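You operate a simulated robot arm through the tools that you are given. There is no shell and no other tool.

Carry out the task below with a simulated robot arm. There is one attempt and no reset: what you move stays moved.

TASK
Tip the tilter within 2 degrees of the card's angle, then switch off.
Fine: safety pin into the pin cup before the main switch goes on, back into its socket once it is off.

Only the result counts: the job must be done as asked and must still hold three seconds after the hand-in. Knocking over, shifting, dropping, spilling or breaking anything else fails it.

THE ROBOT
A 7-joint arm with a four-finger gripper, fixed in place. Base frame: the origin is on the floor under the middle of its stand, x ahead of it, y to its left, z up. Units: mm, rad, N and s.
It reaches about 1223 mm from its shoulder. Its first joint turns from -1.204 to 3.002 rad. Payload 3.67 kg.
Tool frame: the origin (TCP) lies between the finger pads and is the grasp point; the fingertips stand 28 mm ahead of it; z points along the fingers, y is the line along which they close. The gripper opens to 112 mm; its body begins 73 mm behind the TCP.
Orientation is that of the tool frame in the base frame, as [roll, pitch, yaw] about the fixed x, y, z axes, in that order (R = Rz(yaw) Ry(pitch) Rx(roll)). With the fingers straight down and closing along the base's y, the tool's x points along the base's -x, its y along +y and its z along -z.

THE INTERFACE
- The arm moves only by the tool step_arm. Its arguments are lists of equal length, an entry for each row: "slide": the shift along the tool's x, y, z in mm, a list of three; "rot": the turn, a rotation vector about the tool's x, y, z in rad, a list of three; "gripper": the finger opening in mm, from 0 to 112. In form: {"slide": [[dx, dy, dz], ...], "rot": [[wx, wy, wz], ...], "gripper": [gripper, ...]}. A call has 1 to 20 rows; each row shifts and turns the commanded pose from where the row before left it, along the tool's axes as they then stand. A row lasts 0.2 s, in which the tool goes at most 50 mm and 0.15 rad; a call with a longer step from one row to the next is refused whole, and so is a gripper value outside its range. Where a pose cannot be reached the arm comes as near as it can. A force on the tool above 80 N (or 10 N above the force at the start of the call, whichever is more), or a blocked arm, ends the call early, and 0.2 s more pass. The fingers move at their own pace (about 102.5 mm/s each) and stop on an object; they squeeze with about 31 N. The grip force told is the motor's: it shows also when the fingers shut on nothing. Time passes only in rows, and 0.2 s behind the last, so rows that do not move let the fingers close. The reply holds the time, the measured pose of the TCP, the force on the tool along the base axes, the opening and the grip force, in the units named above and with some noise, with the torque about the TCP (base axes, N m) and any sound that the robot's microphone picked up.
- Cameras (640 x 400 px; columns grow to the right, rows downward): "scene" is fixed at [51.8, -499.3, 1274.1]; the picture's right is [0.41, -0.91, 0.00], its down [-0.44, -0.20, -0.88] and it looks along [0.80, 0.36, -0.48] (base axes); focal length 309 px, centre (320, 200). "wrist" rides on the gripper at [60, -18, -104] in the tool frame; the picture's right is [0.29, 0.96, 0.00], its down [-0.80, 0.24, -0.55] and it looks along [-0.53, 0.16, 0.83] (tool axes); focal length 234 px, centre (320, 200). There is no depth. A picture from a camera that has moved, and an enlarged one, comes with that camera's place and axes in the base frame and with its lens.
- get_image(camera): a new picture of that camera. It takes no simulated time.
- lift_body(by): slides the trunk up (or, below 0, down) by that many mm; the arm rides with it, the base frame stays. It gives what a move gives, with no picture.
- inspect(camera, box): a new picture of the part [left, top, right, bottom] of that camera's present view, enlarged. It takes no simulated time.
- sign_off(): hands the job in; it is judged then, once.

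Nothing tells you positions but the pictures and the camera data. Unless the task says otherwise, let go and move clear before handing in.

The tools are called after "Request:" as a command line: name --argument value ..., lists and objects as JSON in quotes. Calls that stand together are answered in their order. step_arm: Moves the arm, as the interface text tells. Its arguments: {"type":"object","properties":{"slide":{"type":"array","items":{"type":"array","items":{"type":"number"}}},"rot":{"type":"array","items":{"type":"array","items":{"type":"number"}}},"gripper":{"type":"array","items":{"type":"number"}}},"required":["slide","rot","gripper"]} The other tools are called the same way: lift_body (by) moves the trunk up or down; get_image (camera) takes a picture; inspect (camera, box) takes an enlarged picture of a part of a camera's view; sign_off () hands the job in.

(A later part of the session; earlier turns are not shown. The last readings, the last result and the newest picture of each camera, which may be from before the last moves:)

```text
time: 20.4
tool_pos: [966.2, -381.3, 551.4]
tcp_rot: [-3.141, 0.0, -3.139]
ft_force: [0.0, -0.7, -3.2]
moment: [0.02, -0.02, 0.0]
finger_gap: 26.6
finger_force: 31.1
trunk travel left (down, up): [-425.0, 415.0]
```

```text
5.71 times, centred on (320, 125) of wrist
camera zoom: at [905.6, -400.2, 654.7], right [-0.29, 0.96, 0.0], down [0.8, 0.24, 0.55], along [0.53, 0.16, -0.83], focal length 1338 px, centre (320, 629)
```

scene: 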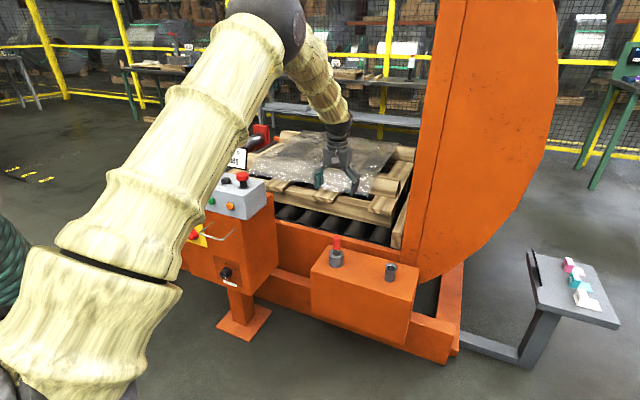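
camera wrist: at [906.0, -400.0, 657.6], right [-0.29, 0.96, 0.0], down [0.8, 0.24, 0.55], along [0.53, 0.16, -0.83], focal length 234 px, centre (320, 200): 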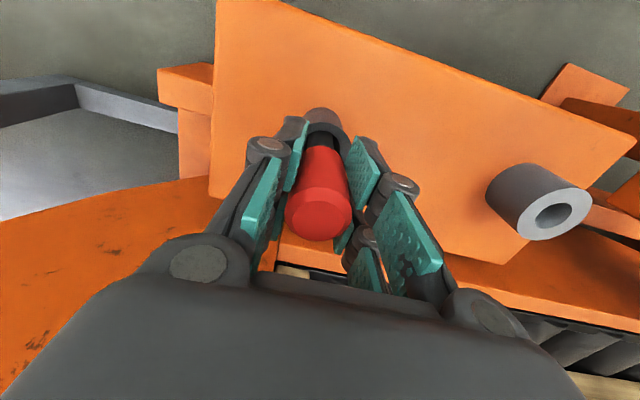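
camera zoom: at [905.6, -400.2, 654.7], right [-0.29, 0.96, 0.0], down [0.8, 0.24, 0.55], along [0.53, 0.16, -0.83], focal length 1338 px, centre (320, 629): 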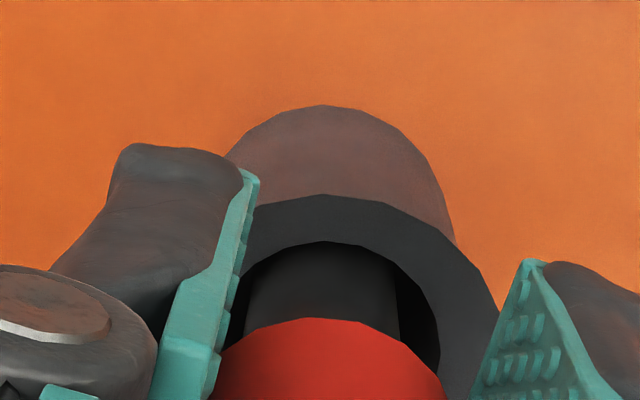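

Request:
step_arm --slide '[[0, 0, 1.5], [0, 0, 1.5], [0, 0, 0], [0, 0, 0]]' --rot '[[0, 0, 0], [0, 0, 0], [0, 0, 0], [0, 0, 0]]' --gripper '[20, 20, 20, 20]'

Request:
inspect --camera "scene" --box '[360, 235, 420, 295]'

```text
time: 21.4
tool_pos: [966.9, -381.7, 549.0]
tcp_rot: [-3.141, 0.0, -3.141]
ft_force: [-0.3, 0.3, -3.7]
moment: [-0.02, 0.03, 0.0]
finger_gap: 26.2
finger_force: 31.3
trunk travel left (down, up): [-425.0, 415.0]
```

```text
6.67 times, centred on (390, 265) of scene
camera zoom: at [51.8, -499.3, 1274.1], right [0.41, -0.91, 0.0], down [-0.44, -0.2, -0.88], along [0.8, 0.36, -0.48], focal length 2061 px, centre (-147, -233)
```

zoom: 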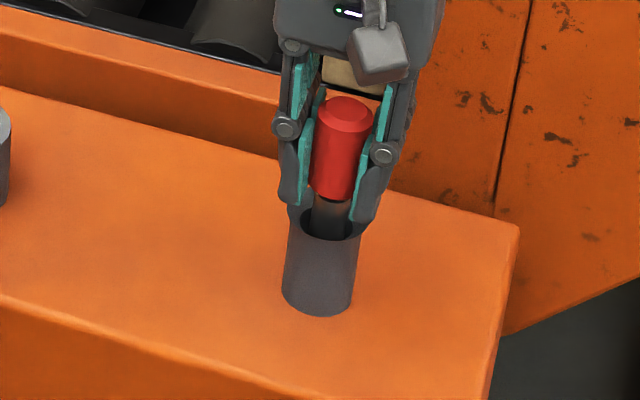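

Request:
step_arm --slide '[[0, 0, 1.5], [0, 0, 1.5], [0, 0, 0], [0, 0, 0]]' --rot '[[0, 0, 0], [0, 0, 0], [0, 0, 0], [0, 0, 0]]' --gripper '[20, 20, 20, 20]'

Request:
inspect --camera "wrist" --box '[270, 90, 370, 160]'

```text
time: 22.4
tool_pos: [966.5, -381.4, 548.8]
tcp_rot: [3.141, 0.004, -3.139]
ft_force: [-3.1, -0.7, 15.5]
moment: [-0.13, 0.35, 0.02]
finger_gap: 26.4
finger_force: 30.6
trunk travel left (down, up): [-425.0, 415.0]
```

```text
5.71 times, centred on (320, 125) of wrist
camera zoom: at [905.5, -399.8, 651.9], right [-0.29, 0.96, 0.0], down [0.8, 0.24, 0.56], along [0.53, 0.16, -0.83], focal length 1338 px, centre (320, 629)
```

zoom: 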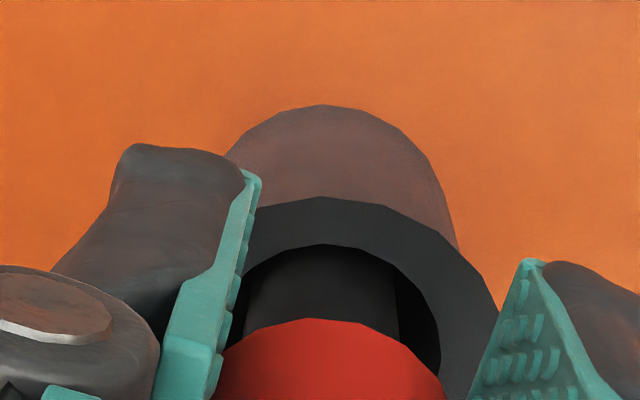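

Contact with the cup floor: 18 N at the pin tip. I'll back off 2 mm, open the fingers gently and rise straight up.

Request:
step_arm --slide '[[0, 0, -2], [0, 0, 0], [0, 0, 0], [0, 0, 0], [0, 0, 0], [0, 0, -15], [0, 0, -30], [0, 0, -40], [0, 0, -40]]' --rot '[[0, 0, 0], [0, 0, 0], [0, 0, 0], [0, 0, 0], [0, 0, 0], [0, 0, 0], [0, 0, 0], [0, 0, 0], [0, 0, 0]]' --gripper '[20, 28, 36, 50, 70, 70, 70, 70, 70]'

Request:
get_image --camera "wrist"

Request:
inspect --camera "scene" --box '[310, 210, 430, 300]'

```text
time: 24.4
tool_pos: [966.6, -382.6, 673.2]
tcp_rot: [-3.142, 0.0, -3.14]
ft_force: [0.1, -1.4, -3.9]
moment: [-0.01, -0.01, -0.03]
finger_gap: 26.9
finger_force: 0.0
trunk travel left (down, up): [-425.0, 415.0]
```

```text
taken
camera wrist: at [904.8, -400.0, 776.3], right [-0.29, 0.96, 0.0], down [0.8, 0.24, 0.55], along [0.53, 0.16, -0.83], focal length 234 px, centre (320, 200)
```

wrist: 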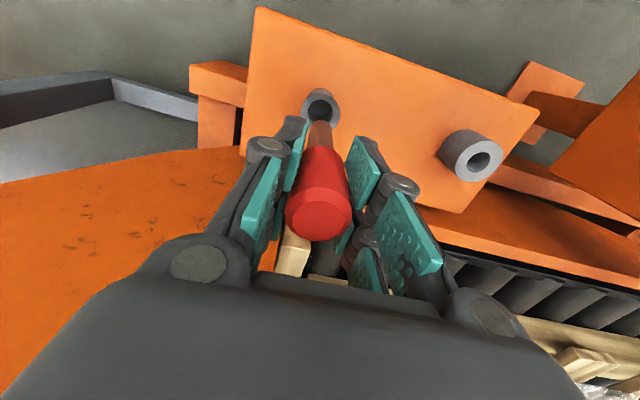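

```text
4.44 times, centred on (370, 255) of scene
camera zoom: at [51.8, -499.3, 1274.1], right [0.41, -0.91, 0.0], down [-0.44, -0.2, -0.88], along [0.8, 0.36, -0.48], focal length 1374 px, centre (98, -44)
```

zoom: 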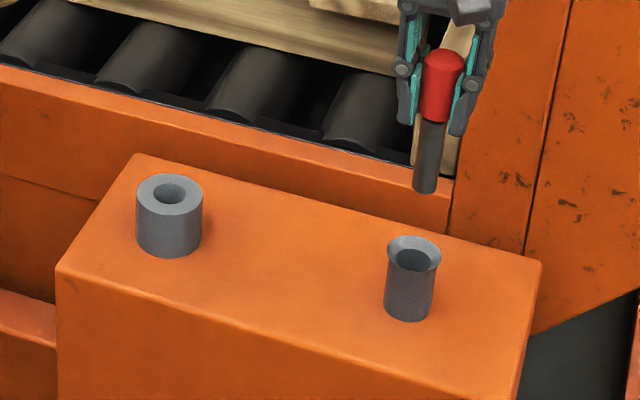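

The fingers did not open on that call: the gap is still 27 mm and the pin came up with them. I'll regrip now so it can't drop, and check the state.

Request:
step_arm --slide '[[0, 0, 0], [0, 0, 0]]' --rot '[[0, 0, 0], [0, 0, 0]]' --gripper '[20, 20]'

Request:
inspect --camera "wrist" --box '[220, 80, 460, 300]'

```text
time: 25.0
tool_pos: [965.4, -382.0, 671.3]
tcp_rot: [3.141, 0.0, -3.139]
ft_force: [0.6, 1.2, 0.0]
moment: [0.03, 0.01, -0.02]
finger_gap: 26.4
finger_force: 31.3
trunk travel left (down, up): [-425.0, 415.0]
```

```text
1.82 times, centred on (340, 190) of wrist
camera zoom: at [905.7, -400.6, 775.4], right [-0.29, 0.96, 0.0], down [0.8, 0.24, 0.55], along [0.53, 0.16, -0.83], focal length 426 px, centre (284, 218)
```

zoom: 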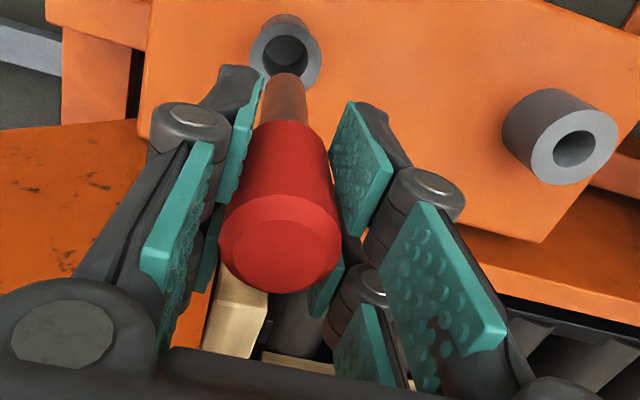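

The grip is back at 31 N and the pin is still over the cup. I'll lower it back to the floor and then open in place without moving, checking before lifting.

Request:
step_arm --slide '[[0, 0, 30], [0, 0, 30], [0, 0, 30], [0, 0, 15], [0, 0, 10], [0, 0, 6], [0, 0, 0]]' --rot '[[0, 0, 0], [0, 0, 0], [0, 0, 0], [0, 0, 0], [0, 0, 0], [0, 0, 0], [0, 0, 0]]' --gripper '[20, 20, 20, 20, 20, 20, 20]'

Request:
inspect --camera "scene" --box '[360, 235, 420, 295]'

```text
time: 26.6
tool_pos: [967.7, -380.8, 551.4]
tcp_rot: [3.142, -0.001, -3.141]
ft_force: [0.3, 0.4, -0.4]
moment: [0.02, -0.04, -0.04]
finger_gap: 26.4
finger_force: 31.0
trunk travel left (down, up): [-425.0, 415.0]
```

```text
6.67 times, centred on (390, 265) of scene
camera zoom: at [51.8, -499.3, 1274.1], right [0.41, -0.91, 0.0], down [-0.44, -0.2, -0.88], along [0.8, 0.36, -0.48], focal length 2061 px, centre (-147, -233)
```

zoom: 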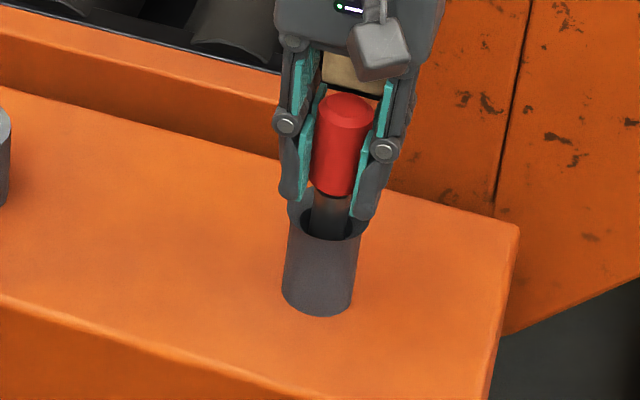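

Request:
step_arm --slide '[[0, 0, 0], [0, 0, 0], [0, 0, 0], [0, 0, 0], [0, 0, 0]]' --rot '[[0, 0, 0], [0, 0, 0], [0, 0, 0], [0, 0, 0], [0, 0, 0]]' --gripper '[60, 60, 60, 60, 60]'

Request:
get_image --camera "wrist"

Request:
inspect --camera "scene" --box '[360, 235, 420, 295]'

```text
time: 27.8
tool_pos: [968.4, -381.0, 551.0]
tcp_rot: [3.14, 0.001, -3.14]
ft_force: [0.0, -0.3, -3.6]
moment: [0.02, -0.02, -0.03]
finger_gap: 26.5
finger_force: 0.1
trunk travel left (down, up): [-425.0, 415.0]
```

```text
taken
camera wrist: at [906.7, -399.9, 654.3], right [-0.29, 0.96, 0.0], down [0.8, 0.24, 0.55], along [0.53, 0.16, -0.83], focal length 234 px, centre (320, 200)
```

wrist: 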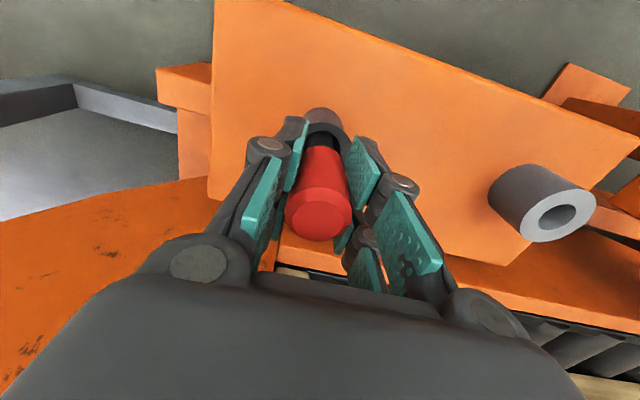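

```text
6.67 times, centred on (390, 265) of scene
camera zoom: at [51.8, -499.3, 1274.1], right [0.41, -0.91, 0.0], down [-0.44, -0.2, -0.88], along [0.8, 0.36, -0.48], focal length 2061 px, centre (-147, -233)
```

zoom: 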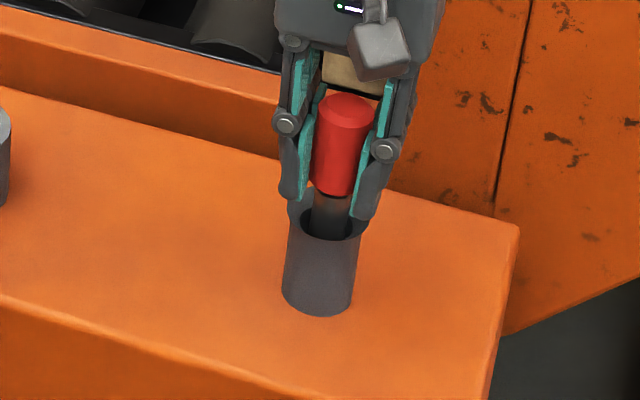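

The motor has let go (0.1 N) but the fingers have not moved. I'll command a full opening to 112 mm, still holding position inside the cup.

Request:
step_arm --slide '[[0, 0, 0], [0, 0, 0], [0, 0, 0], [0, 0, 0], [0, 0, 0], [0, 0, 0]]' --rot '[[0, 0, 0], [0, 0, 0], [0, 0, 0], [0, 0, 0], [0, 0, 0], [0, 0, 0]]' --gripper '[112, 112, 112, 112, 112, 112]'

Request:
get_image --camera "wrist"

Request:
inspect --camera "scene" --box '[360, 235, 420, 295]'

```text
time: 29.2
tool_pos: [968.3, -382.0, 551.3]
tcp_rot: [3.14, 0.0, -3.14]
ft_force: [0.1, 0.0, -3.5]
moment: [0.01, 0.01, 0.02]
finger_gap: 27.2
finger_force: 0.1
trunk travel left (down, up): [-425.0, 415.0]
```

```text
taken
camera wrist: at [906.7, -399.9, 654.3], right [-0.29, 0.96, 0.0], down [0.8, 0.24, 0.55], along [0.53, 0.16, -0.83], focal length 234 px, centre (320, 200)
```

wrist: 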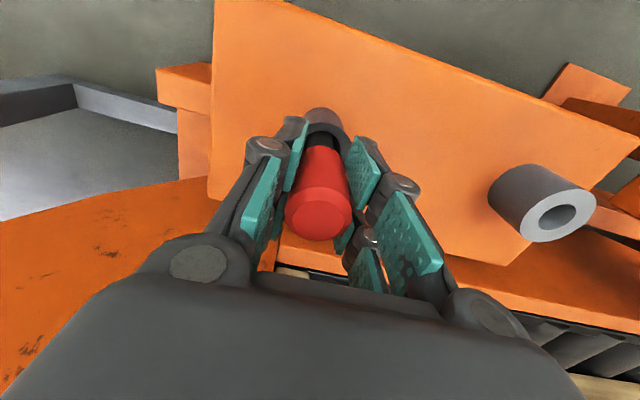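

```text
6.67 times, centred on (390, 265) of scene
camera zoom: at [51.8, -499.3, 1274.1], right [0.41, -0.91, 0.0], down [-0.44, -0.2, -0.88], along [0.8, 0.36, -0.48], focal length 2061 px, centre (-147, -233)
```

zoom: 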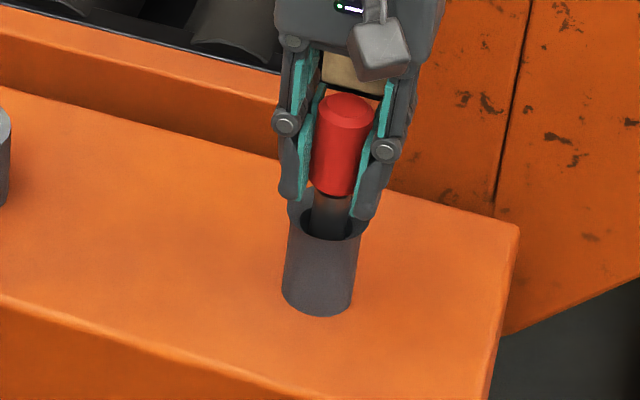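

The fingers seem jammed. I'll try a squeeze-and-open cycle in place to free them; the pin is only about 2 mm above the cup floor.

Request:
step_arm --slide '[[0, 0, 0], [0, 0, 0], [0, 0, 0], [0, 0, 0], [0, 0, 0], [0, 0, 0], [0, 0, 0], [0, 0, 0]]' --rot '[[0, 0, 0], [0, 0, 0], [0, 0, 0], [0, 0, 0], [0, 0, 0], [0, 0, 0], [0, 0, 0], [0, 0, 0]]' --gripper '[0, 0, 0, 112, 112, 112, 112, 112]'

Request:
get_image --camera "wrist"

```text
time: 31.0
tool_pos: [967.5, -380.4, 550.6]
tcp_rot: [-3.141, 0.002, -3.141]
ft_force: [0.6, -0.1, -2.7]
moment: [0.01, 0.03, 0.0]
finger_gap: 27.7
finger_force: 0.1
trunk travel left (down, up): [-425.0, 415.0]
```

```text
taken
camera wrist: at [906.7, -399.9, 654.3], right [-0.29, 0.96, 0.0], down [0.8, 0.24, 0.55], along [0.53, 0.16, -0.83], focal length 234 px, centre (320, 200)
```

wrist: 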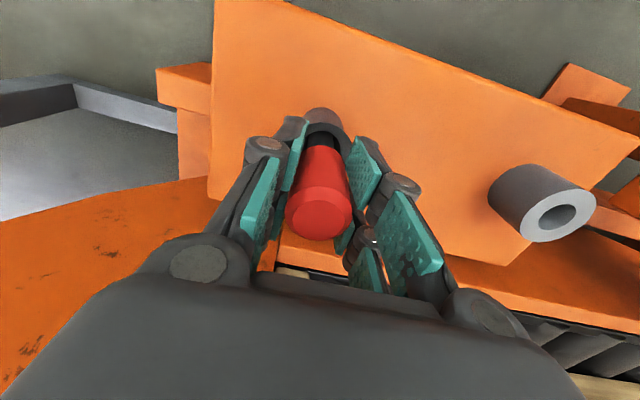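

Request:
step_arm --slide '[[0, 0, 0], [0, 0, 0], [0, 0, 0], [0, 0, 0], [0, 0, 0], [0, 0, 0], [0, 0, 0], [0, 0, 0], [0, 0, 0], [0, 0, 0], [0, 0, 0], [0, 0, 0], [0, 0, 0], [0, 0, 0], [0, 0, 0]]' --rot '[[0, 0, 0], [0, 0, 0], [0, 0, 0], [0, 0, 0], [0, 0, 0], [0, 0, 0], [0, 0, 0], [0, 0, 0], [0, 0, 0], [0, 0, 0], [0, 0, 0], [0, 0, 0], [0, 0, 0], [0, 0, 0], [0, 0, 0]]' --gripper '[112, 112, 112, 112, 112, 112, 112, 112, 112, 112, 112, 112, 112, 112, 112]'

Request:
inspect --camera "wrist" --box '[220, 80, 460, 300]'

Request:
inspect --camera "scene" --box '[360, 235, 420, 295]'

```text
time: 34.2
tool_pos: [966.7, -381.9, 550.5]
tcp_rot: [3.14, -0.001, -3.141]
ft_force: [-0.4, -0.5, -0.5]
moment: [0.02, 0.0, 0.04]
finger_gap: 112.1
finger_force: 0.1
trunk travel left (down, up): [-425.0, 415.0]
```

```text
1.82 times, centred on (340, 190) of wrist
camera zoom: at [906.2, -401.0, 654.1], right [-0.29, 0.96, 0.0], down [0.8, 0.24, 0.55], along [0.53, 0.16, -0.83], focal length 426 px, centre (284, 218)
```

zoom: 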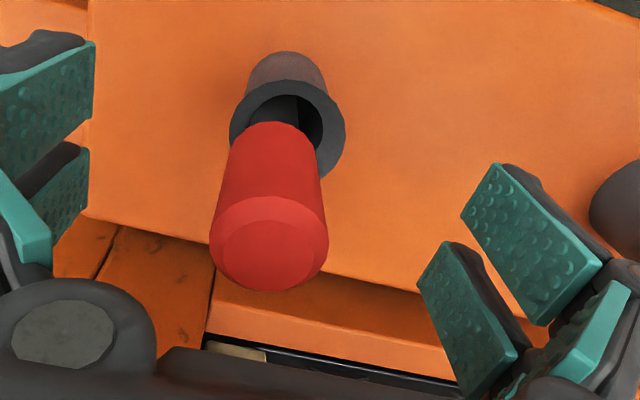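

```text
6.67 times, centred on (390, 265) of scene
camera zoom: at [51.8, -499.3, 1274.1], right [0.41, -0.91, 0.0], down [-0.44, -0.2, -0.88], along [0.8, 0.36, -0.48], focal length 2061 px, centre (-147, -233)
```

zoom: 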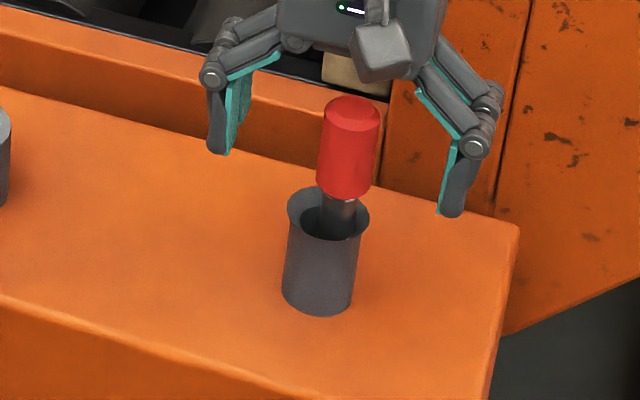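

After a delay of about 3–4 s the fingers opened, and the pin now stands in the cup. The gripper releases slowly, so I'll allow long dwells. Next I'll rise clear and move back toward the console front for the main switch.

Request:
step_arm --slide '[[0, 0, -20], [0, 0, -40], [0, 0, -45], [0, 0, -45], [0, 0, -45], [0, 0, -20], [45, 0, 0], [48, 0, 0], [48, 0, 0], [48, 0, 0], [48, 0, 0], [48, 0, 0], [48, 0, 0], [48, 0, 0], [48, 0, 0], [20, 0, 0]]' --rot '[[0, 0, 0], [0, 0, 0], [0, 0, 0], [0, 0, 0], [0, 0, 0], [0, 0, 0], [0, 0, 0], [0, 0, 0], [0, 0, 0], [0, 0, 0], [0, 0, 0], [0, 0, 0], [0, 0, 0], [0, 0, 0], [0, 0, 0], [0, 0, 0]]' --gripper '[112, 112, 112, 112, 112, 112, 112, 112, 112, 112, 112, 112, 112, 112, 112, 112]'

Request:
inspect --camera "scene" --box '[310, 210, 430, 300]'

Request:
get_image --camera "wrist"

```text
time: 37.6
tool_pos: [516.6, -380.0, 766.6]
tcp_rot: [-3.141, 0.002, -3.14]
ft_force: [-1.0, -0.8, -0.1]
moment: [0.0, 0.02, -0.01]
finger_gap: 111.9
finger_force: 0.1
trunk travel left (down, up): [-425.0, 415.0]
```

```text
4.44 times, centred on (370, 255) of scene
camera zoom: at [51.8, -499.3, 1274.1], right [0.41, -0.91, 0.0], down [-0.44, -0.2, -0.88], along [0.8, 0.36, -0.48], focal length 1374 px, centre (98, -44)
```

zoom: 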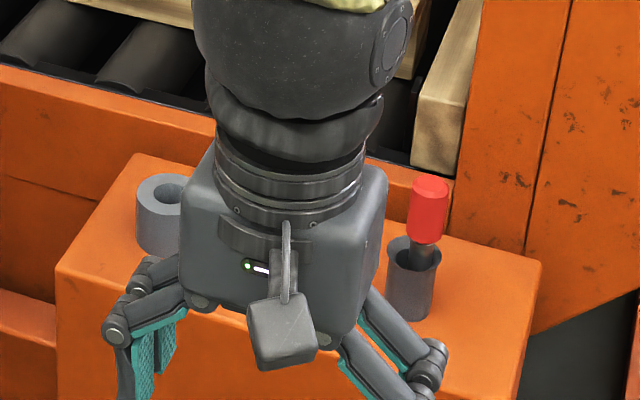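

```text
taken
camera wrist: at [455.5, -399.7, 869.7], right [-0.29, 0.96, 0.0], down [0.8, 0.24, 0.56], along [0.53, 0.16, -0.83], focal length 234 px, centre (320, 200)
```

wrist: 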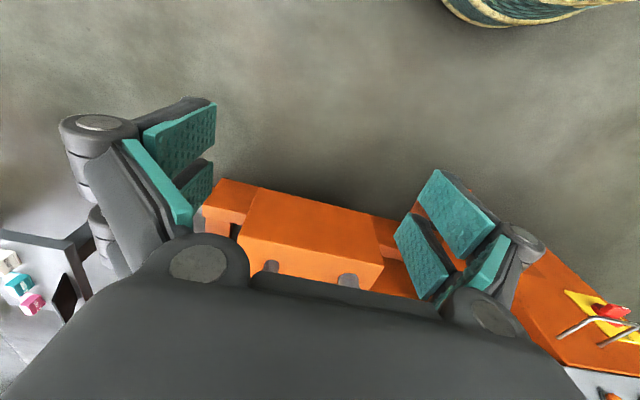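

The pin stays in the cup. Next I'll sweep left to y≈310, in front of the console.

Request:
step_arm --slide '[[10, 48, 0], [10, 48, 0], [10, 48, 0], [10, 48, 0], [10, 48, 0], [10, 48, 0], [0, 49, 0], [0, 49, 0], [0, 49, 0], [0, 49, 0], [0, 49, 0], [0, 49, 0], [0, 49, 0], [0, 49, 0], [0, 0, 0]]' --rot '[[0, 0, 0], [0, 0, 0], [0, 0, 0], [0, 0, 0], [0, 0, 0], [0, 0, 0], [0, 0, 0], [0, 0, 0], [0, 0, 0], [0, 0, 0], [0, 0, 0], [0, 0, 0], [0, 0, 0], [0, 0, 0], [0, 0, 0]]' --gripper '[112, 112, 112, 112, 112, 112, 112, 112, 112, 112, 112, 112, 112, 112, 112]'

Request:
get_image --camera "scene"

Request:
get_image --camera "wrist"

```text
time: 40.6
tool_pos: [493.9, 276.0, 839.8]
tcp_rot: [3.012, 0.025, 3.075]
ft_force: [-0.1, 0.0, 0.5]
moment: [-0.02, -0.02, 0.02]
finger_gap: 112.0
finger_force: 0.0
trunk travel left (down, up): [-425.0, 415.0]
stopped in row 14: the arm was blocked; the commanded pose is now the measured one
```

```text
taken
```

scene: 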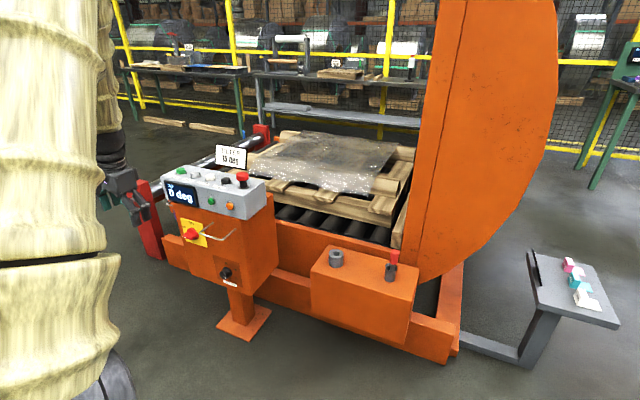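

```text
taken
camera wrist: at [428.3, 249.2, 938.4], right [-0.23, 0.97, 0.12], down [0.79, 0.11, 0.6], along [0.57, 0.23, -0.79], focal length 234 px, centre (320, 200)
```

wrist: 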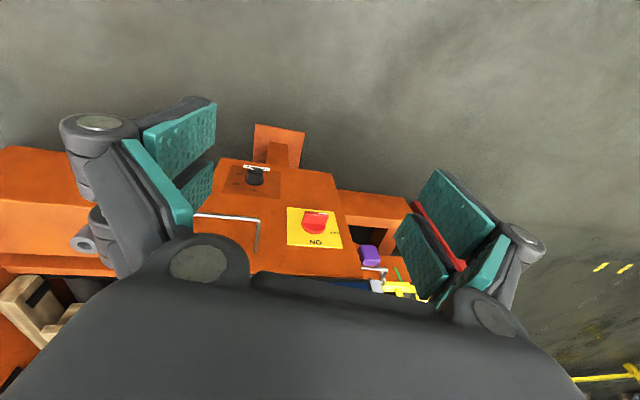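

The arm ran into its inner reach limit near the base and stopped; nothing was touched. I'll move a bit forward, square up the tool, and start tilting the fingers to point at the console front.

Request:
step_arm --slide '[[-40, 0, 0], [-40, 0, 0], [0, 0, 0], [0, 0, 0], [0, 0, 0], [0, 0, 0], [0, 0, 0], [0, 0, 0]]' --rot '[[0.1296, 0, 0], [0, 0, -0.141], [0, -0.15, 0], [0, -0.15, 0], [0, -0.15, 0], [0, -0.15, 0], [0, -0.15, 0], [0, -0.15, 0]]' --gripper '[112, 112, 112, 112, 112, 112, 112, 112]'

Request:
get_image --camera "wrist"

Request:
get_image --camera "scene"

```text
time: 42.6
tool_pos: [599.6, 258.1, 915.9]
tcp_rot: [2.938, 0.951, 3.001]
ft_force: [-0.4, -1.3, -0.6]
moment: [0.03, 0.02, -0.01]
finger_gap: 112.0
finger_force: 0.1
trunk travel left (down, up): [-425.0, 415.0]
stopped in row 8: the arm was blocked; the commanded pose is now the measured one
```

```text
taken
camera wrist: at [480.7, 235.2, 923.5], right [-0.19, 0.97, -0.12], down [0.0, 0.12, 0.99], along [0.98, 0.19, -0.02], focal length 234 px, centre (320, 200)
```

wrist: 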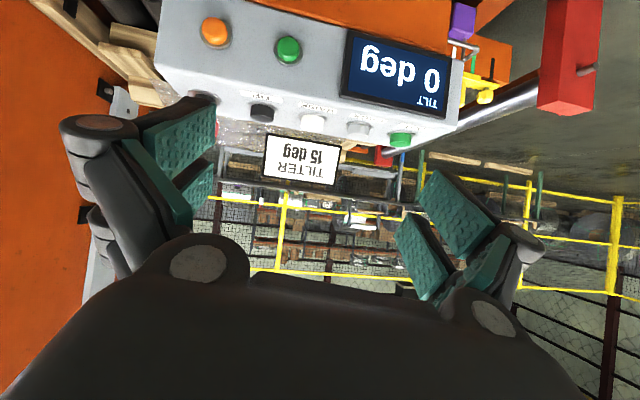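

```text
taken
```

scene: 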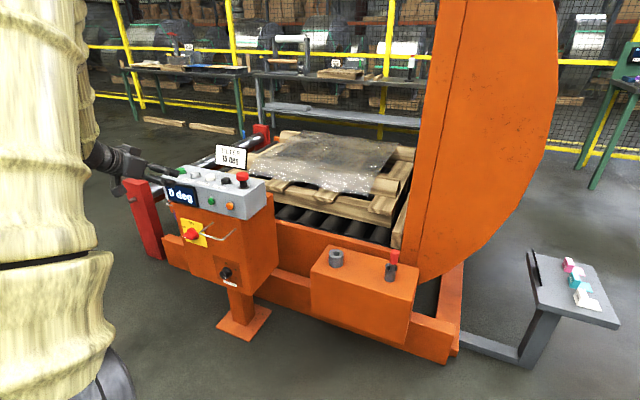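

The arm is too folded here (shoulder looks low, around z≈680). I'll raise the trunk so the arm has room to fold down in front of the switch.

Request:
lift_body --by 380

Request:
get_image --camera "scene"

```text
time: 46.3
tool_pos: [600.8, 259.4, 1294.5]
tcp_rot: [2.939, 0.952, 3.003]
ft_force: [-0.8, 0.4, 0.0]
moment: [-0.02, -0.01, -0.01]
finger_gap: 112.0
finger_force: 0.0
trunk travel left (down, up): [-805.0, 35.0]
```

```text
taken
```

scene: 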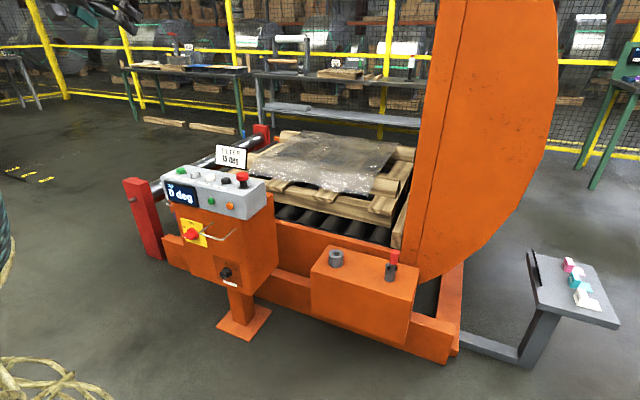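

Request:
step_arm --slide '[[0, 0, 0], [0, 0, 0], [0, 0, 0], [0, 0, 0], [0, 0, 0], [0, 0, 0]]' --rot '[[-0.0021, -0.1213, -0.0256], [-0.0021, -0.1213, -0.0256], [-0.0021, -0.1213, -0.0256], [-0.0021, -0.1213, -0.0256], [-0.0021, -0.1213, -0.0256], [0, 0, 0]]' --gripper '[112, 112, 112, 112, 112, 112]'

```text
time: 47.3
tool_pos: [632.7, 228.2, 1365.9]
tcp_rot: [2.205, 1.38, 2.228]
ft_force: [0.1, -1.2, -0.8]
moment: [0.01, 0.0, 0.02]
finger_gap: 112.1
finger_force: 0.1
trunk travel left (down, up): [-805.0, 35.0]
stopped in row 5: the arm was blocked; the commanded pose is now the measured one
```

Still folded relative to the shoulder, as the arm rides with the trunk. Now I'll lower the tool while the trunk stays high, which extends the arm.

Request:
step_arm --slide '[[48, -7.5, 5.5], [48, -7.5, 5.5], [48, -7.5, 5.5], [48, -7.5, 5.5], [48, -7.5, 5.5], [48, -7.5, 5.5], [48, -7.5, 5.5], [48, -7.5, 5.5]]' --rot '[[0, 0, 0], [0, 0, 0], [0, 0, 0], [0, 0, 0], [0, 0, 0], [0, 0, 0], [0, 0, 0], [0, 0, 0]]' --gripper '[112, 112, 112, 112, 112, 112, 112, 112]'

Request:
get_image --camera "scene"

Request:
get_image --camera "wrist"

```text
time: 49.1
tool_pos: [629.8, 227.4, 974.2]
tcp_rot: [2.204, 1.384, 2.229]
ft_force: [1.4, 0.2, 0.1]
moment: [0.02, 0.0, 0.03]
finger_gap: 112.1
finger_force: 0.2
trunk travel left (down, up): [-805.0, 35.0]
```

```text
taken
```

scene: 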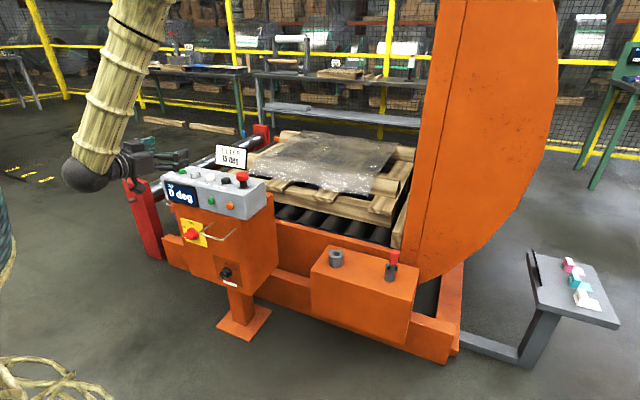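

```text
taken
camera wrist: at [518.7, 215.0, 923.3], right [-0.05, 0.99, -0.14], down [-0.46, 0.1, 0.88], along [0.89, 0.11, 0.45], focal length 234 px, centre (320, 200)
```

wrist: 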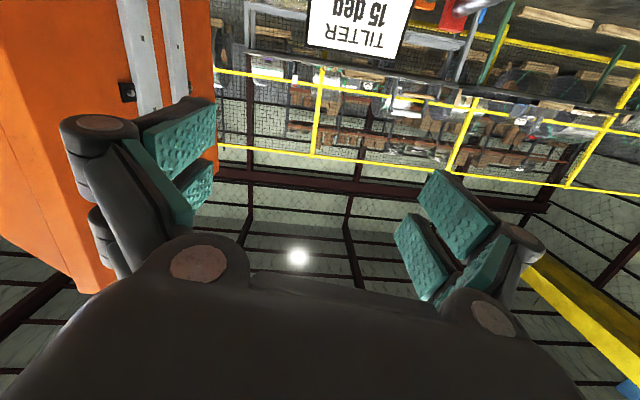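

Now it moves freely. I'll square the tool to face the panel (tool z along +x with 4° yaw) and roll it -90° so the fingers close vertically on the switch lever.

Request:
step_arm --slide '[[0, 0, 0], [0, 0, 0], [0, 0, 0], [0, 0, 0], [0, 0, 0], [0, 0, 0], [0, 0, 0], [0, 0, 0], [0, 0, 0], [0, 0, 0], [0, 0, 0], [0, 0, 0], [0, 0, 0], [0, 0, 0]]' --rot '[[-0.026, -0.053, -0.077], [-0.026, -0.053, -0.077], [0, 0, -0.1428], [0, 0, -0.1428], [0, 0, -0.1428], [0, 0, -0.1428], [0, 0, -0.1428], [0, 0, -0.1428], [0, 0, -0.1428], [0, 0, -0.1428], [0, 0, -0.1428], [0, 0, -0.1428], [0, 0, -0.1428], [0, 0, 0]]' --gripper '[112, 112, 112, 112, 112, 112, 112, 112, 112, 112, 112, 112, 112, 112]'

Request:
get_image --camera "scene"

Request:
get_image --camera "wrist"

```text
time: 52.1
tool_pos: [629.5, 228.8, 975.2]
tcp_rot: [-1.571, -0.002, -1.494]
ft_force: [-0.1, -0.8, 0.8]
moment: [-0.01, 0.0, 0.0]
finger_gap: 111.7
finger_force: 0.1
trunk travel left (down, up): [-805.0, 35.0]
```

```text
taken
```

scene: 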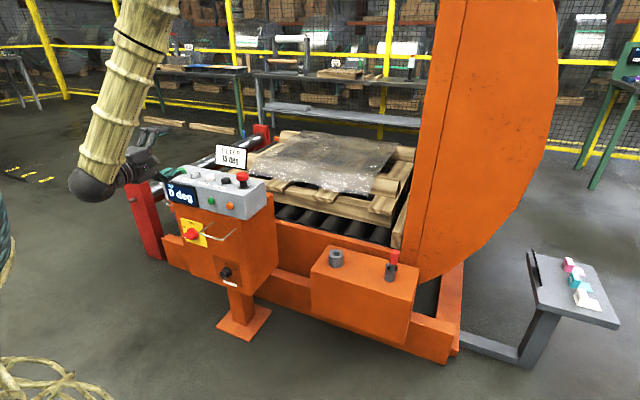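

```text
taken
camera wrist: at [529.8, 160.3, 993.5], right [0.02, -0.29, -0.96], down [-0.61, 0.75, -0.24], along [0.79, 0.59, -0.16], focal length 234 px, centre (320, 200)
```

wrist: 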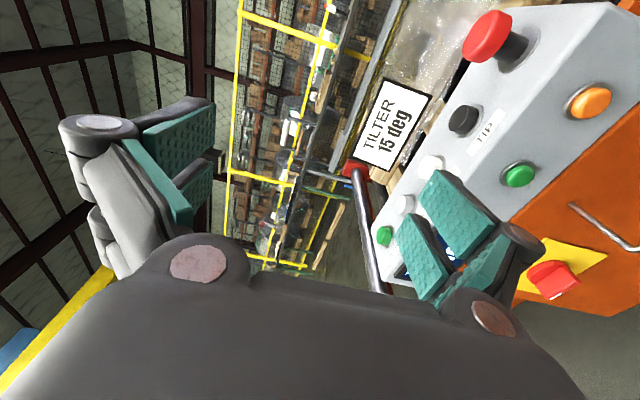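

Orientation is right. I'll lower to the switch height at a stand-off of about 150 mm from the panel with the fingers partly closed, then look.

Request:
step_arm --slide '[[-13.2, 43.2, -2.3], [-13.2, 43.2, -2.3], [-13.2, 43.2, -2.3], [-13.2, 43.2, -2.3], [-13.2, 43.2, -2.3], [-13.2, 43.2, -2.3], [-13.2, 43.2, -2.3], [-13.2, 43.2, -2.3], [-13.2, 43.2, -2.3], [0, 0, 0]]' --rot '[[0, 0, 0], [0, 0, 0], [0, 0, 0], [0, 0, 0], [0, 0, 0], [0, 0, 0], [0, 0, 0], [0, 0, 0], [0, 0, 0], [0, 0, 0]]' --gripper '[112, 112, 112, 100, 80, 60, 60, 60, 60, 60]'

Request:
get_image --camera "scene"

Request:
get_image --camera "wrist"

```text
time: 54.3
tool_pos: [651.5, 150.9, 728.1]
tcp_rot: [-1.592, 0.002, -1.533]
ft_force: [1.0, 0.4, 0.2]
moment: [-0.01, 0.0, 0.01]
finger_gap: 60.2
finger_force: 0.2
out of reach, approached as far as the arm can: row 2, 3, 4, 5, 6, 7, 8, 9
trunk travel left (down, up): [-805.0, 35.0]
```

```text
taken
```

scene: 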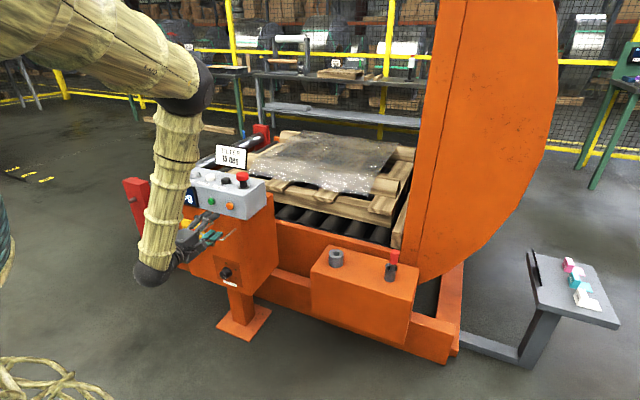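

```text
taken
camera wrist: at [550.2, 86.3, 747.6], right [-0.01, -0.29, -0.96], down [-0.59, 0.78, -0.23], along [0.81, 0.56, -0.18], focal length 234 px, centre (320, 200)
```

wrist: 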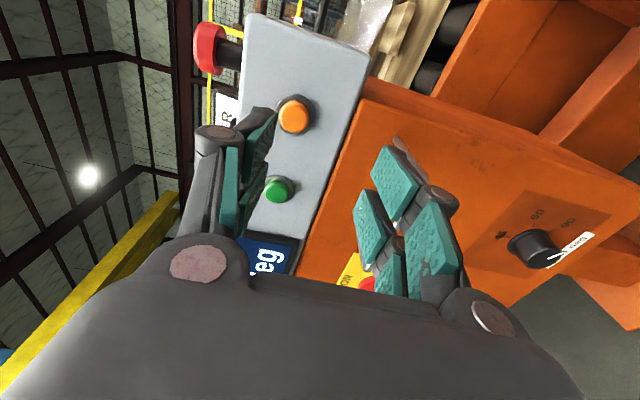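

The lower part of that move was out of reach, but the arm was fine at tool height 975 with the trunk up 380. I'll back out the same way, then drop the trunk instead of the arm.

Request:
step_arm --slide '[[13.2, -43.2, 2.3], [13.2, -43.2, 2.3], [13.2, -43.2, 2.3], [13.2, -43.2, 2.3], [13.2, -43.2, 2.3]]' --rot '[[0, 0, 0], [0, 0, 0], [0, 0, 0], [0, 0, 0], [0, 0, 0]]' --gripper '[60, 60, 60, 60, 60]'

```text
time: 55.5
tool_pos: [671.2, 87.8, 943.9]
tcp_rot: [-1.571, 0.001, -1.495]
ft_force: [-0.2, 0.4, 0.1]
moment: [-0.01, 0.0, -0.02]
finger_gap: 60.1
finger_force: 0.0
trunk travel left (down, up): [-805.0, 35.0]
```

Request:
step_arm --slide '[[-44, -5.2, -3.5], [-44, -5.2, -3.5], [-44, -5.2, -3.5], [-44, -5.2, -3.5], [-44, -5.2, -3.5], [-44, -5.2, -3.5], [0, 0, 0]]' --rot '[[0, 0, 0], [0, 0, 0], [0, 0, 0], [0, 0, 0], [0, 0, 0], [0, 0, 0], [0, 0, 0]]' --gripper '[60, 60, 60, 60, 60, 60, 60]'

Request:
get_image --camera "scene"

```text
time: 57.1
tool_pos: [635.2, 329.8, 989.6]
tcp_rot: [-1.581, -0.001, -1.498]
ft_force: [0.2, -0.1, -0.3]
moment: [-0.02, -0.04, 0.03]
finger_gap: 60.1
finger_force: 0.0
out of reach, approached as far as the arm can: row 6
trunk travel left (down, up): [-805.0, 35.0]
```

```text
taken
```

scene: 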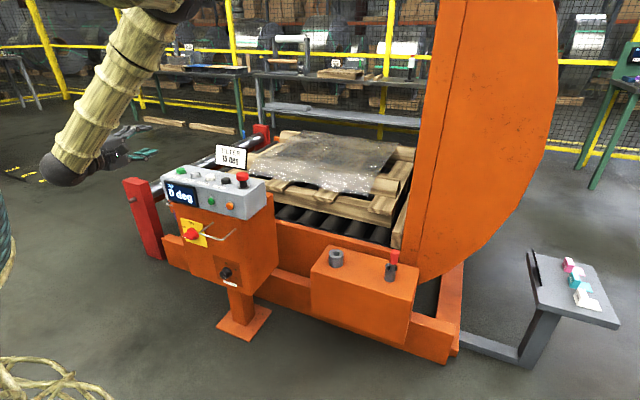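

Request:
step_arm --slide '[[0, 0, 35], [0, 0, 35], [-11, 0, 0], [-11, 0, 0], [0, 0, 0]]' --rot '[[0, 0, 0], [0, 0, 0], [0, 0, 0], [0, 0, 0], [0, 0, 0]]' --gripper '[60, 60, 60, 60, 60]'

```text
time: 58.3
tool_pos: [705.1, 348.4, 996.0]
tcp_rot: [-1.577, -0.001, -1.496]
ft_force: [1.2, 0.9, -0.2]
moment: [-0.01, -0.04, 0.01]
finger_gap: 60.2
finger_force: 0.1
out of reach, approached as far as the arm can: row 4
trunk travel left (down, up): [-805.0, 35.0]
```

Request:
step_arm --slide '[[0, -40, 0], [-5, -40, 0], [-20, 0, 0], [-20, 0, 0], [0, 0, 0]]' --rot '[[0, 0, 0], [0, 0, 0], [0, 0, 0], [0, 0, 0], [0, 0, 0]]' --gripper '[60, 60, 60, 60, 60]'

```text
time: 59.5
tool_pos: [702.4, 392.4, 1076.2]
tcp_rot: [-1.572, 0.002, -1.494]
ft_force: [-0.4, 0.5, 0.1]
moment: [-0.02, -0.03, -0.01]
finger_gap: 60.2
finger_force: 0.0
trunk travel left (down, up): [-805.0, 35.0]
```

Higher relative to the shoulder works better. I'll test the full switch motion (stand-off and 90° roll) here in free air before lowering the trunk.

Request:
step_arm --slide '[[15.7, -12, -37.3], [15.7, -12, -37.3], [0, 0, 0], [0, 0, 0], [0, 0, 0], [0, 0, 0], [0, 0, 0], [0, 0, 0], [0, 0, 0], [0, 0, 0], [0, 0, 0], [0, 0, 0], [0, 0, 0]]' --rot '[[0, 0, 0], [0, 0, 0], [0, 0, 0.1428], [0, 0, 0.1428], [0, 0, 0.1428], [0, 0, 0.1428], [0, 0, 0.1428], [0, 0, 0.1428], [0, 0, 0.1428], [0, 0, 0.1428], [0, 0, 0.1428], [0, 0, 0.1428], [0, 0, 0.1428]]' --gripper '[60, 60, 60, 60, 60, 60, 60, 60, 60, 60, 60, 60, 60]'

Request:
get_image --camera "scene"

```text
time: 62.3
tool_pos: [629.7, 356.7, 1098.6]
tcp_rot: [1.797, 1.569, 1.874]
ft_force: [0.2, 0.0, -0.2]
moment: [-0.01, 0.02, 0.01]
finger_gap: 60.2
finger_force: 0.0
trunk travel left (down, up): [-805.0, 35.0]
```

```text
taken
```

scene: 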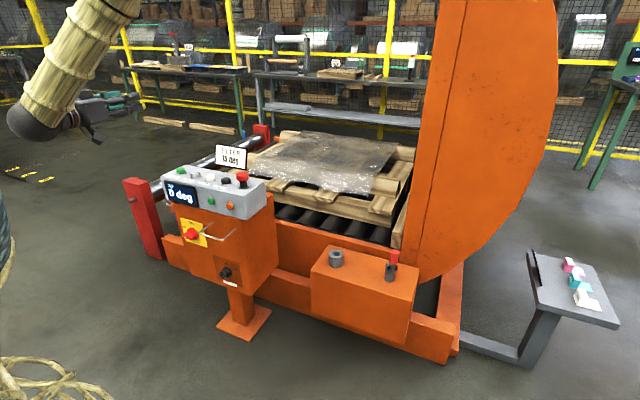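

The 90° roll is reachable at this relative height. I'll lower the trunk by 513 mm so the tool comes level with the switch, at 120 mm stand-off.

Request:
lift_body --by -513

Request:
get_image --camera "scene"

Request:
get_image --camera "wrist"

```text
refused: -513 is not a number from -400 to 400
```

```text
taken
```

scene: 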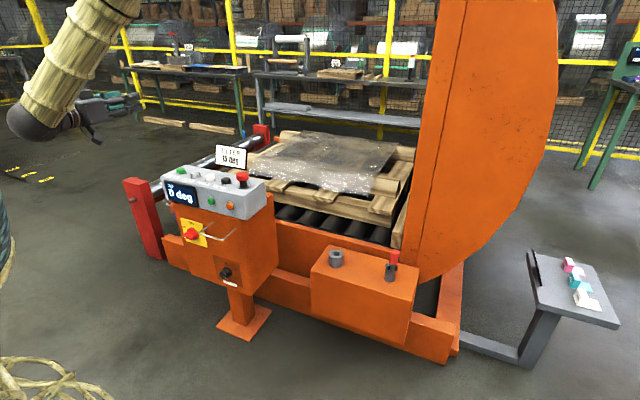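

```text
taken
camera wrist: at [526.6, 330.4, 1038.9], right [-0.07, 0.96, -0.29], down [-0.57, 0.2, 0.8], along [0.82, 0.22, 0.53], focal length 234 px, centre (320, 200)
```

wrist: 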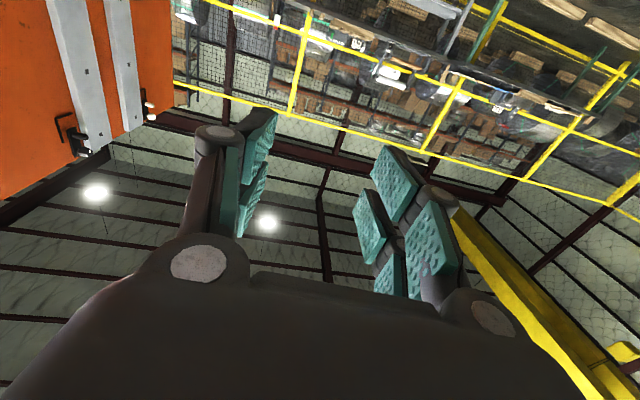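

The trunk move is limited to 400 mm per call. I'll go down in two parts.

Request:
lift_body --by -300

Request:
get_image --camera "scene"

Request:
get_image --camera "wrist"

```text
time: 65.3
tool_pos: [629.8, 357.7, 800.2]
tcp_rot: [2.539, 1.569, 2.614]
ft_force: [0.3, 0.4, 0.0]
moment: [0.0, -0.02, -0.04]
finger_gap: 60.1
finger_force: 0.1
trunk travel left (down, up): [-505.0, 335.0]
```

```text
taken
```

scene: 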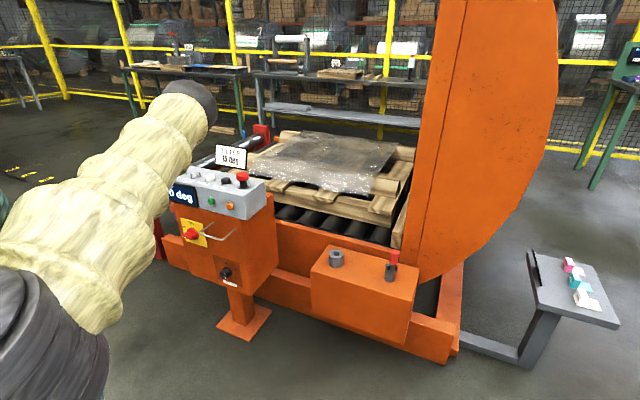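

```text
taken
camera wrist: at [526.5, 330.3, 739.1], right [-0.07, 0.95, -0.29], down [-0.57, 0.2, 0.8], along [0.82, 0.22, 0.53], focal length 234 px, centre (320, 200)
```

wrist: 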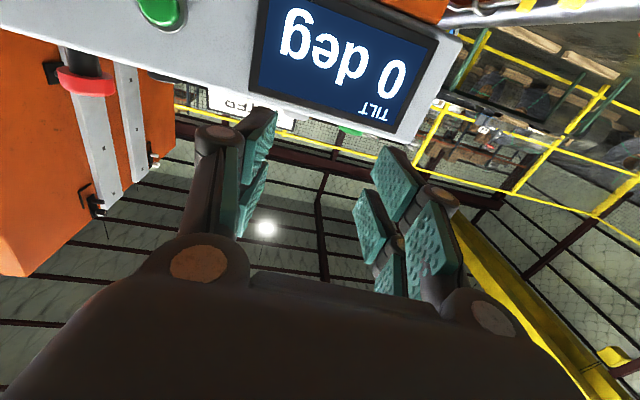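

Request:
lift_body --by -213

Request:
get_image --camera "scene"

Request:
get_image --camera "wrist"

```text
time: 67.5
tool_pos: [630.2, 356.3, 585.9]
tcp_rot: [-0.595, 1.57, -0.52]
ft_force: [0.5, -0.4, -0.7]
moment: [0.0, 0.02, 0.02]
finger_gap: 60.3
finger_force: 0.1
trunk travel left (down, up): [-292.0, 548.0]
```

```text
taken
```

scene: 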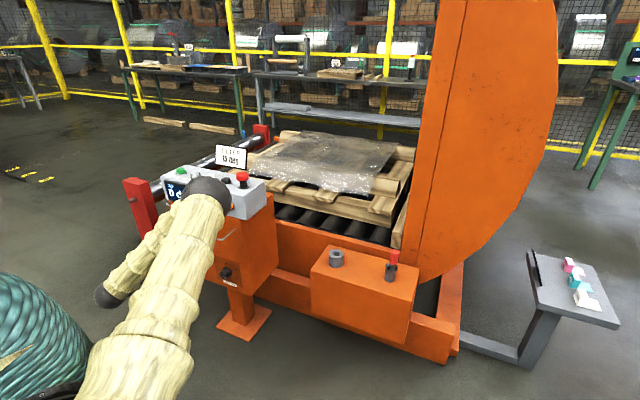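

```text
taken
camera wrist: at [526.5, 330.3, 526.1], right [-0.07, 0.95, -0.29], down [-0.57, 0.2, 0.8], along [0.82, 0.22, 0.53], focal length 234 px, centre (320, 200)
```

wrist: 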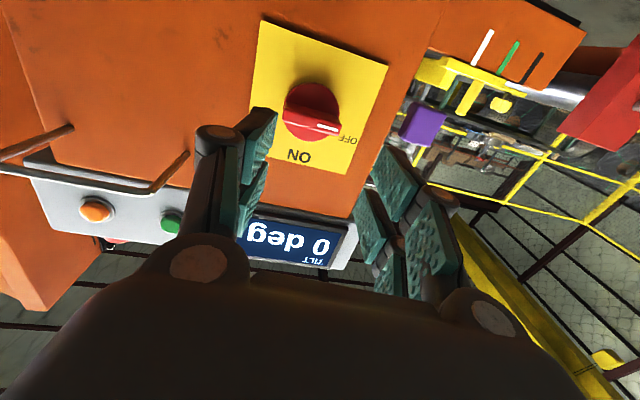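

Request:
inspect --camera "wrist" --box '[230, 10, 400, 190]'

Request:
inspect --camera "wrist" --box '[270, 70, 360, 150]'

```text
2.22 times, centred on (315, 100) of wrist
camera zoom: at [526.5, 330.3, 526.1], right [-0.07, 0.95, -0.29], down [-0.57, 0.2, 0.8], along [0.82, 0.22, 0.53], focal length 520 px, centre (331, 422)
```

zoom: 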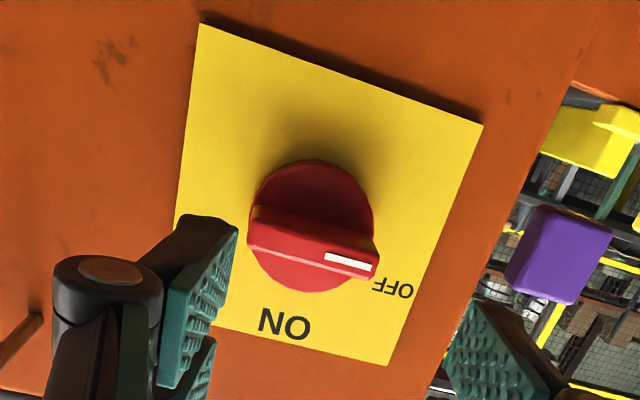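

```text
5.00 times, centred on (315, 110) of wrist
camera zoom: at [526.5, 330.3, 526.1], right [-0.07, 0.95, -0.29], down [-0.57, 0.2, 0.8], along [0.82, 0.22, 0.53], focal length 1171 px, centre (345, 650)
```

zoom: 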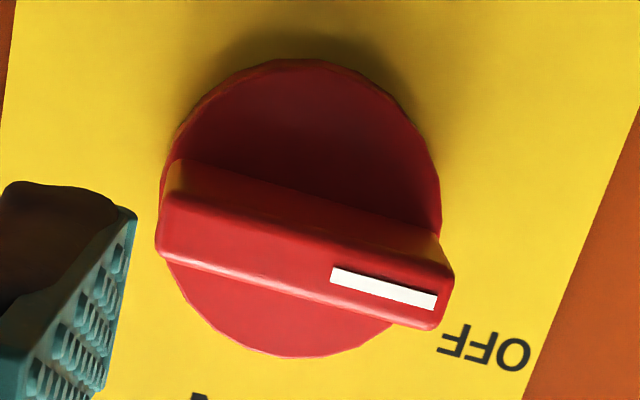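

The switch is clearly visible: bar lever about 47 × 12 mm, horizontal, mark toward OFF, hub about 10 mm below and 11 mm to the right of the tool axis. I'll roll back -90° and check from the other side.

Request:
step_arm --slide '[[0, 0, 0], [0, 0, 0], [0, 0, 0], [0, 0, 0], [0, 0, 0], [0, 0, 0], [0, 0, 0], [0, 0, 0], [0, 0, 0], [0, 0, 0], [0, 0, 0], [0, 0, 0]]' --rot '[[0, 0, -0.1428], [0, 0, -0.1428], [0, 0, -0.1428], [0, 0, -0.1428], [0, 0, -0.1428], [0, 0, -0.1428], [0, 0, -0.1428], [0, 0, -0.1428], [0, 0, -0.1428], [0, 0, -0.1428], [0, 0, -0.1428], [0, 0, 0]]' --gripper '[60, 60, 60, 60, 60, 60, 60, 60, 60, 60, 60, 60]'

Request:
get_image --camera "wrist"

Request:
inspect --camera "wrist" --box '[240, 30, 390, 180]'

```text
time: 70.1
tool_pos: [628.7, 356.2, 586.0]
tcp_rot: [-1.57, -0.002, -1.495]
ft_force: [-0.1, -0.5, 0.2]
moment: [-0.01, -0.01, 0.04]
finger_gap: 60.1
finger_force: 0.1
trunk travel left (down, up): [-292.0, 548.0]
```

```text
taken
camera wrist: at [529.6, 288.0, 603.8], right [0.02, -0.29, -0.96], down [-0.61, 0.75, -0.24], along [0.79, 0.59, -0.16], focal length 234 px, centre (320, 200)
```

wrist: 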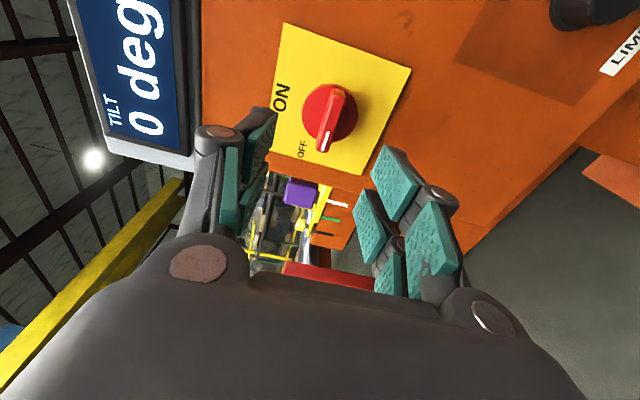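

```text
2.67 times, centred on (315, 105) of wrist
camera zoom: at [529.6, 288.0, 603.8], right [0.02, -0.29, -0.96], down [-0.61, 0.75, -0.24], along [0.79, 0.59, -0.16], focal length 624 px, centre (333, 453)
```

zoom: 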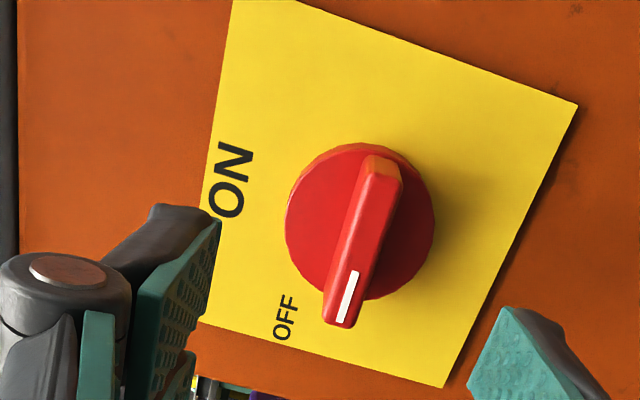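

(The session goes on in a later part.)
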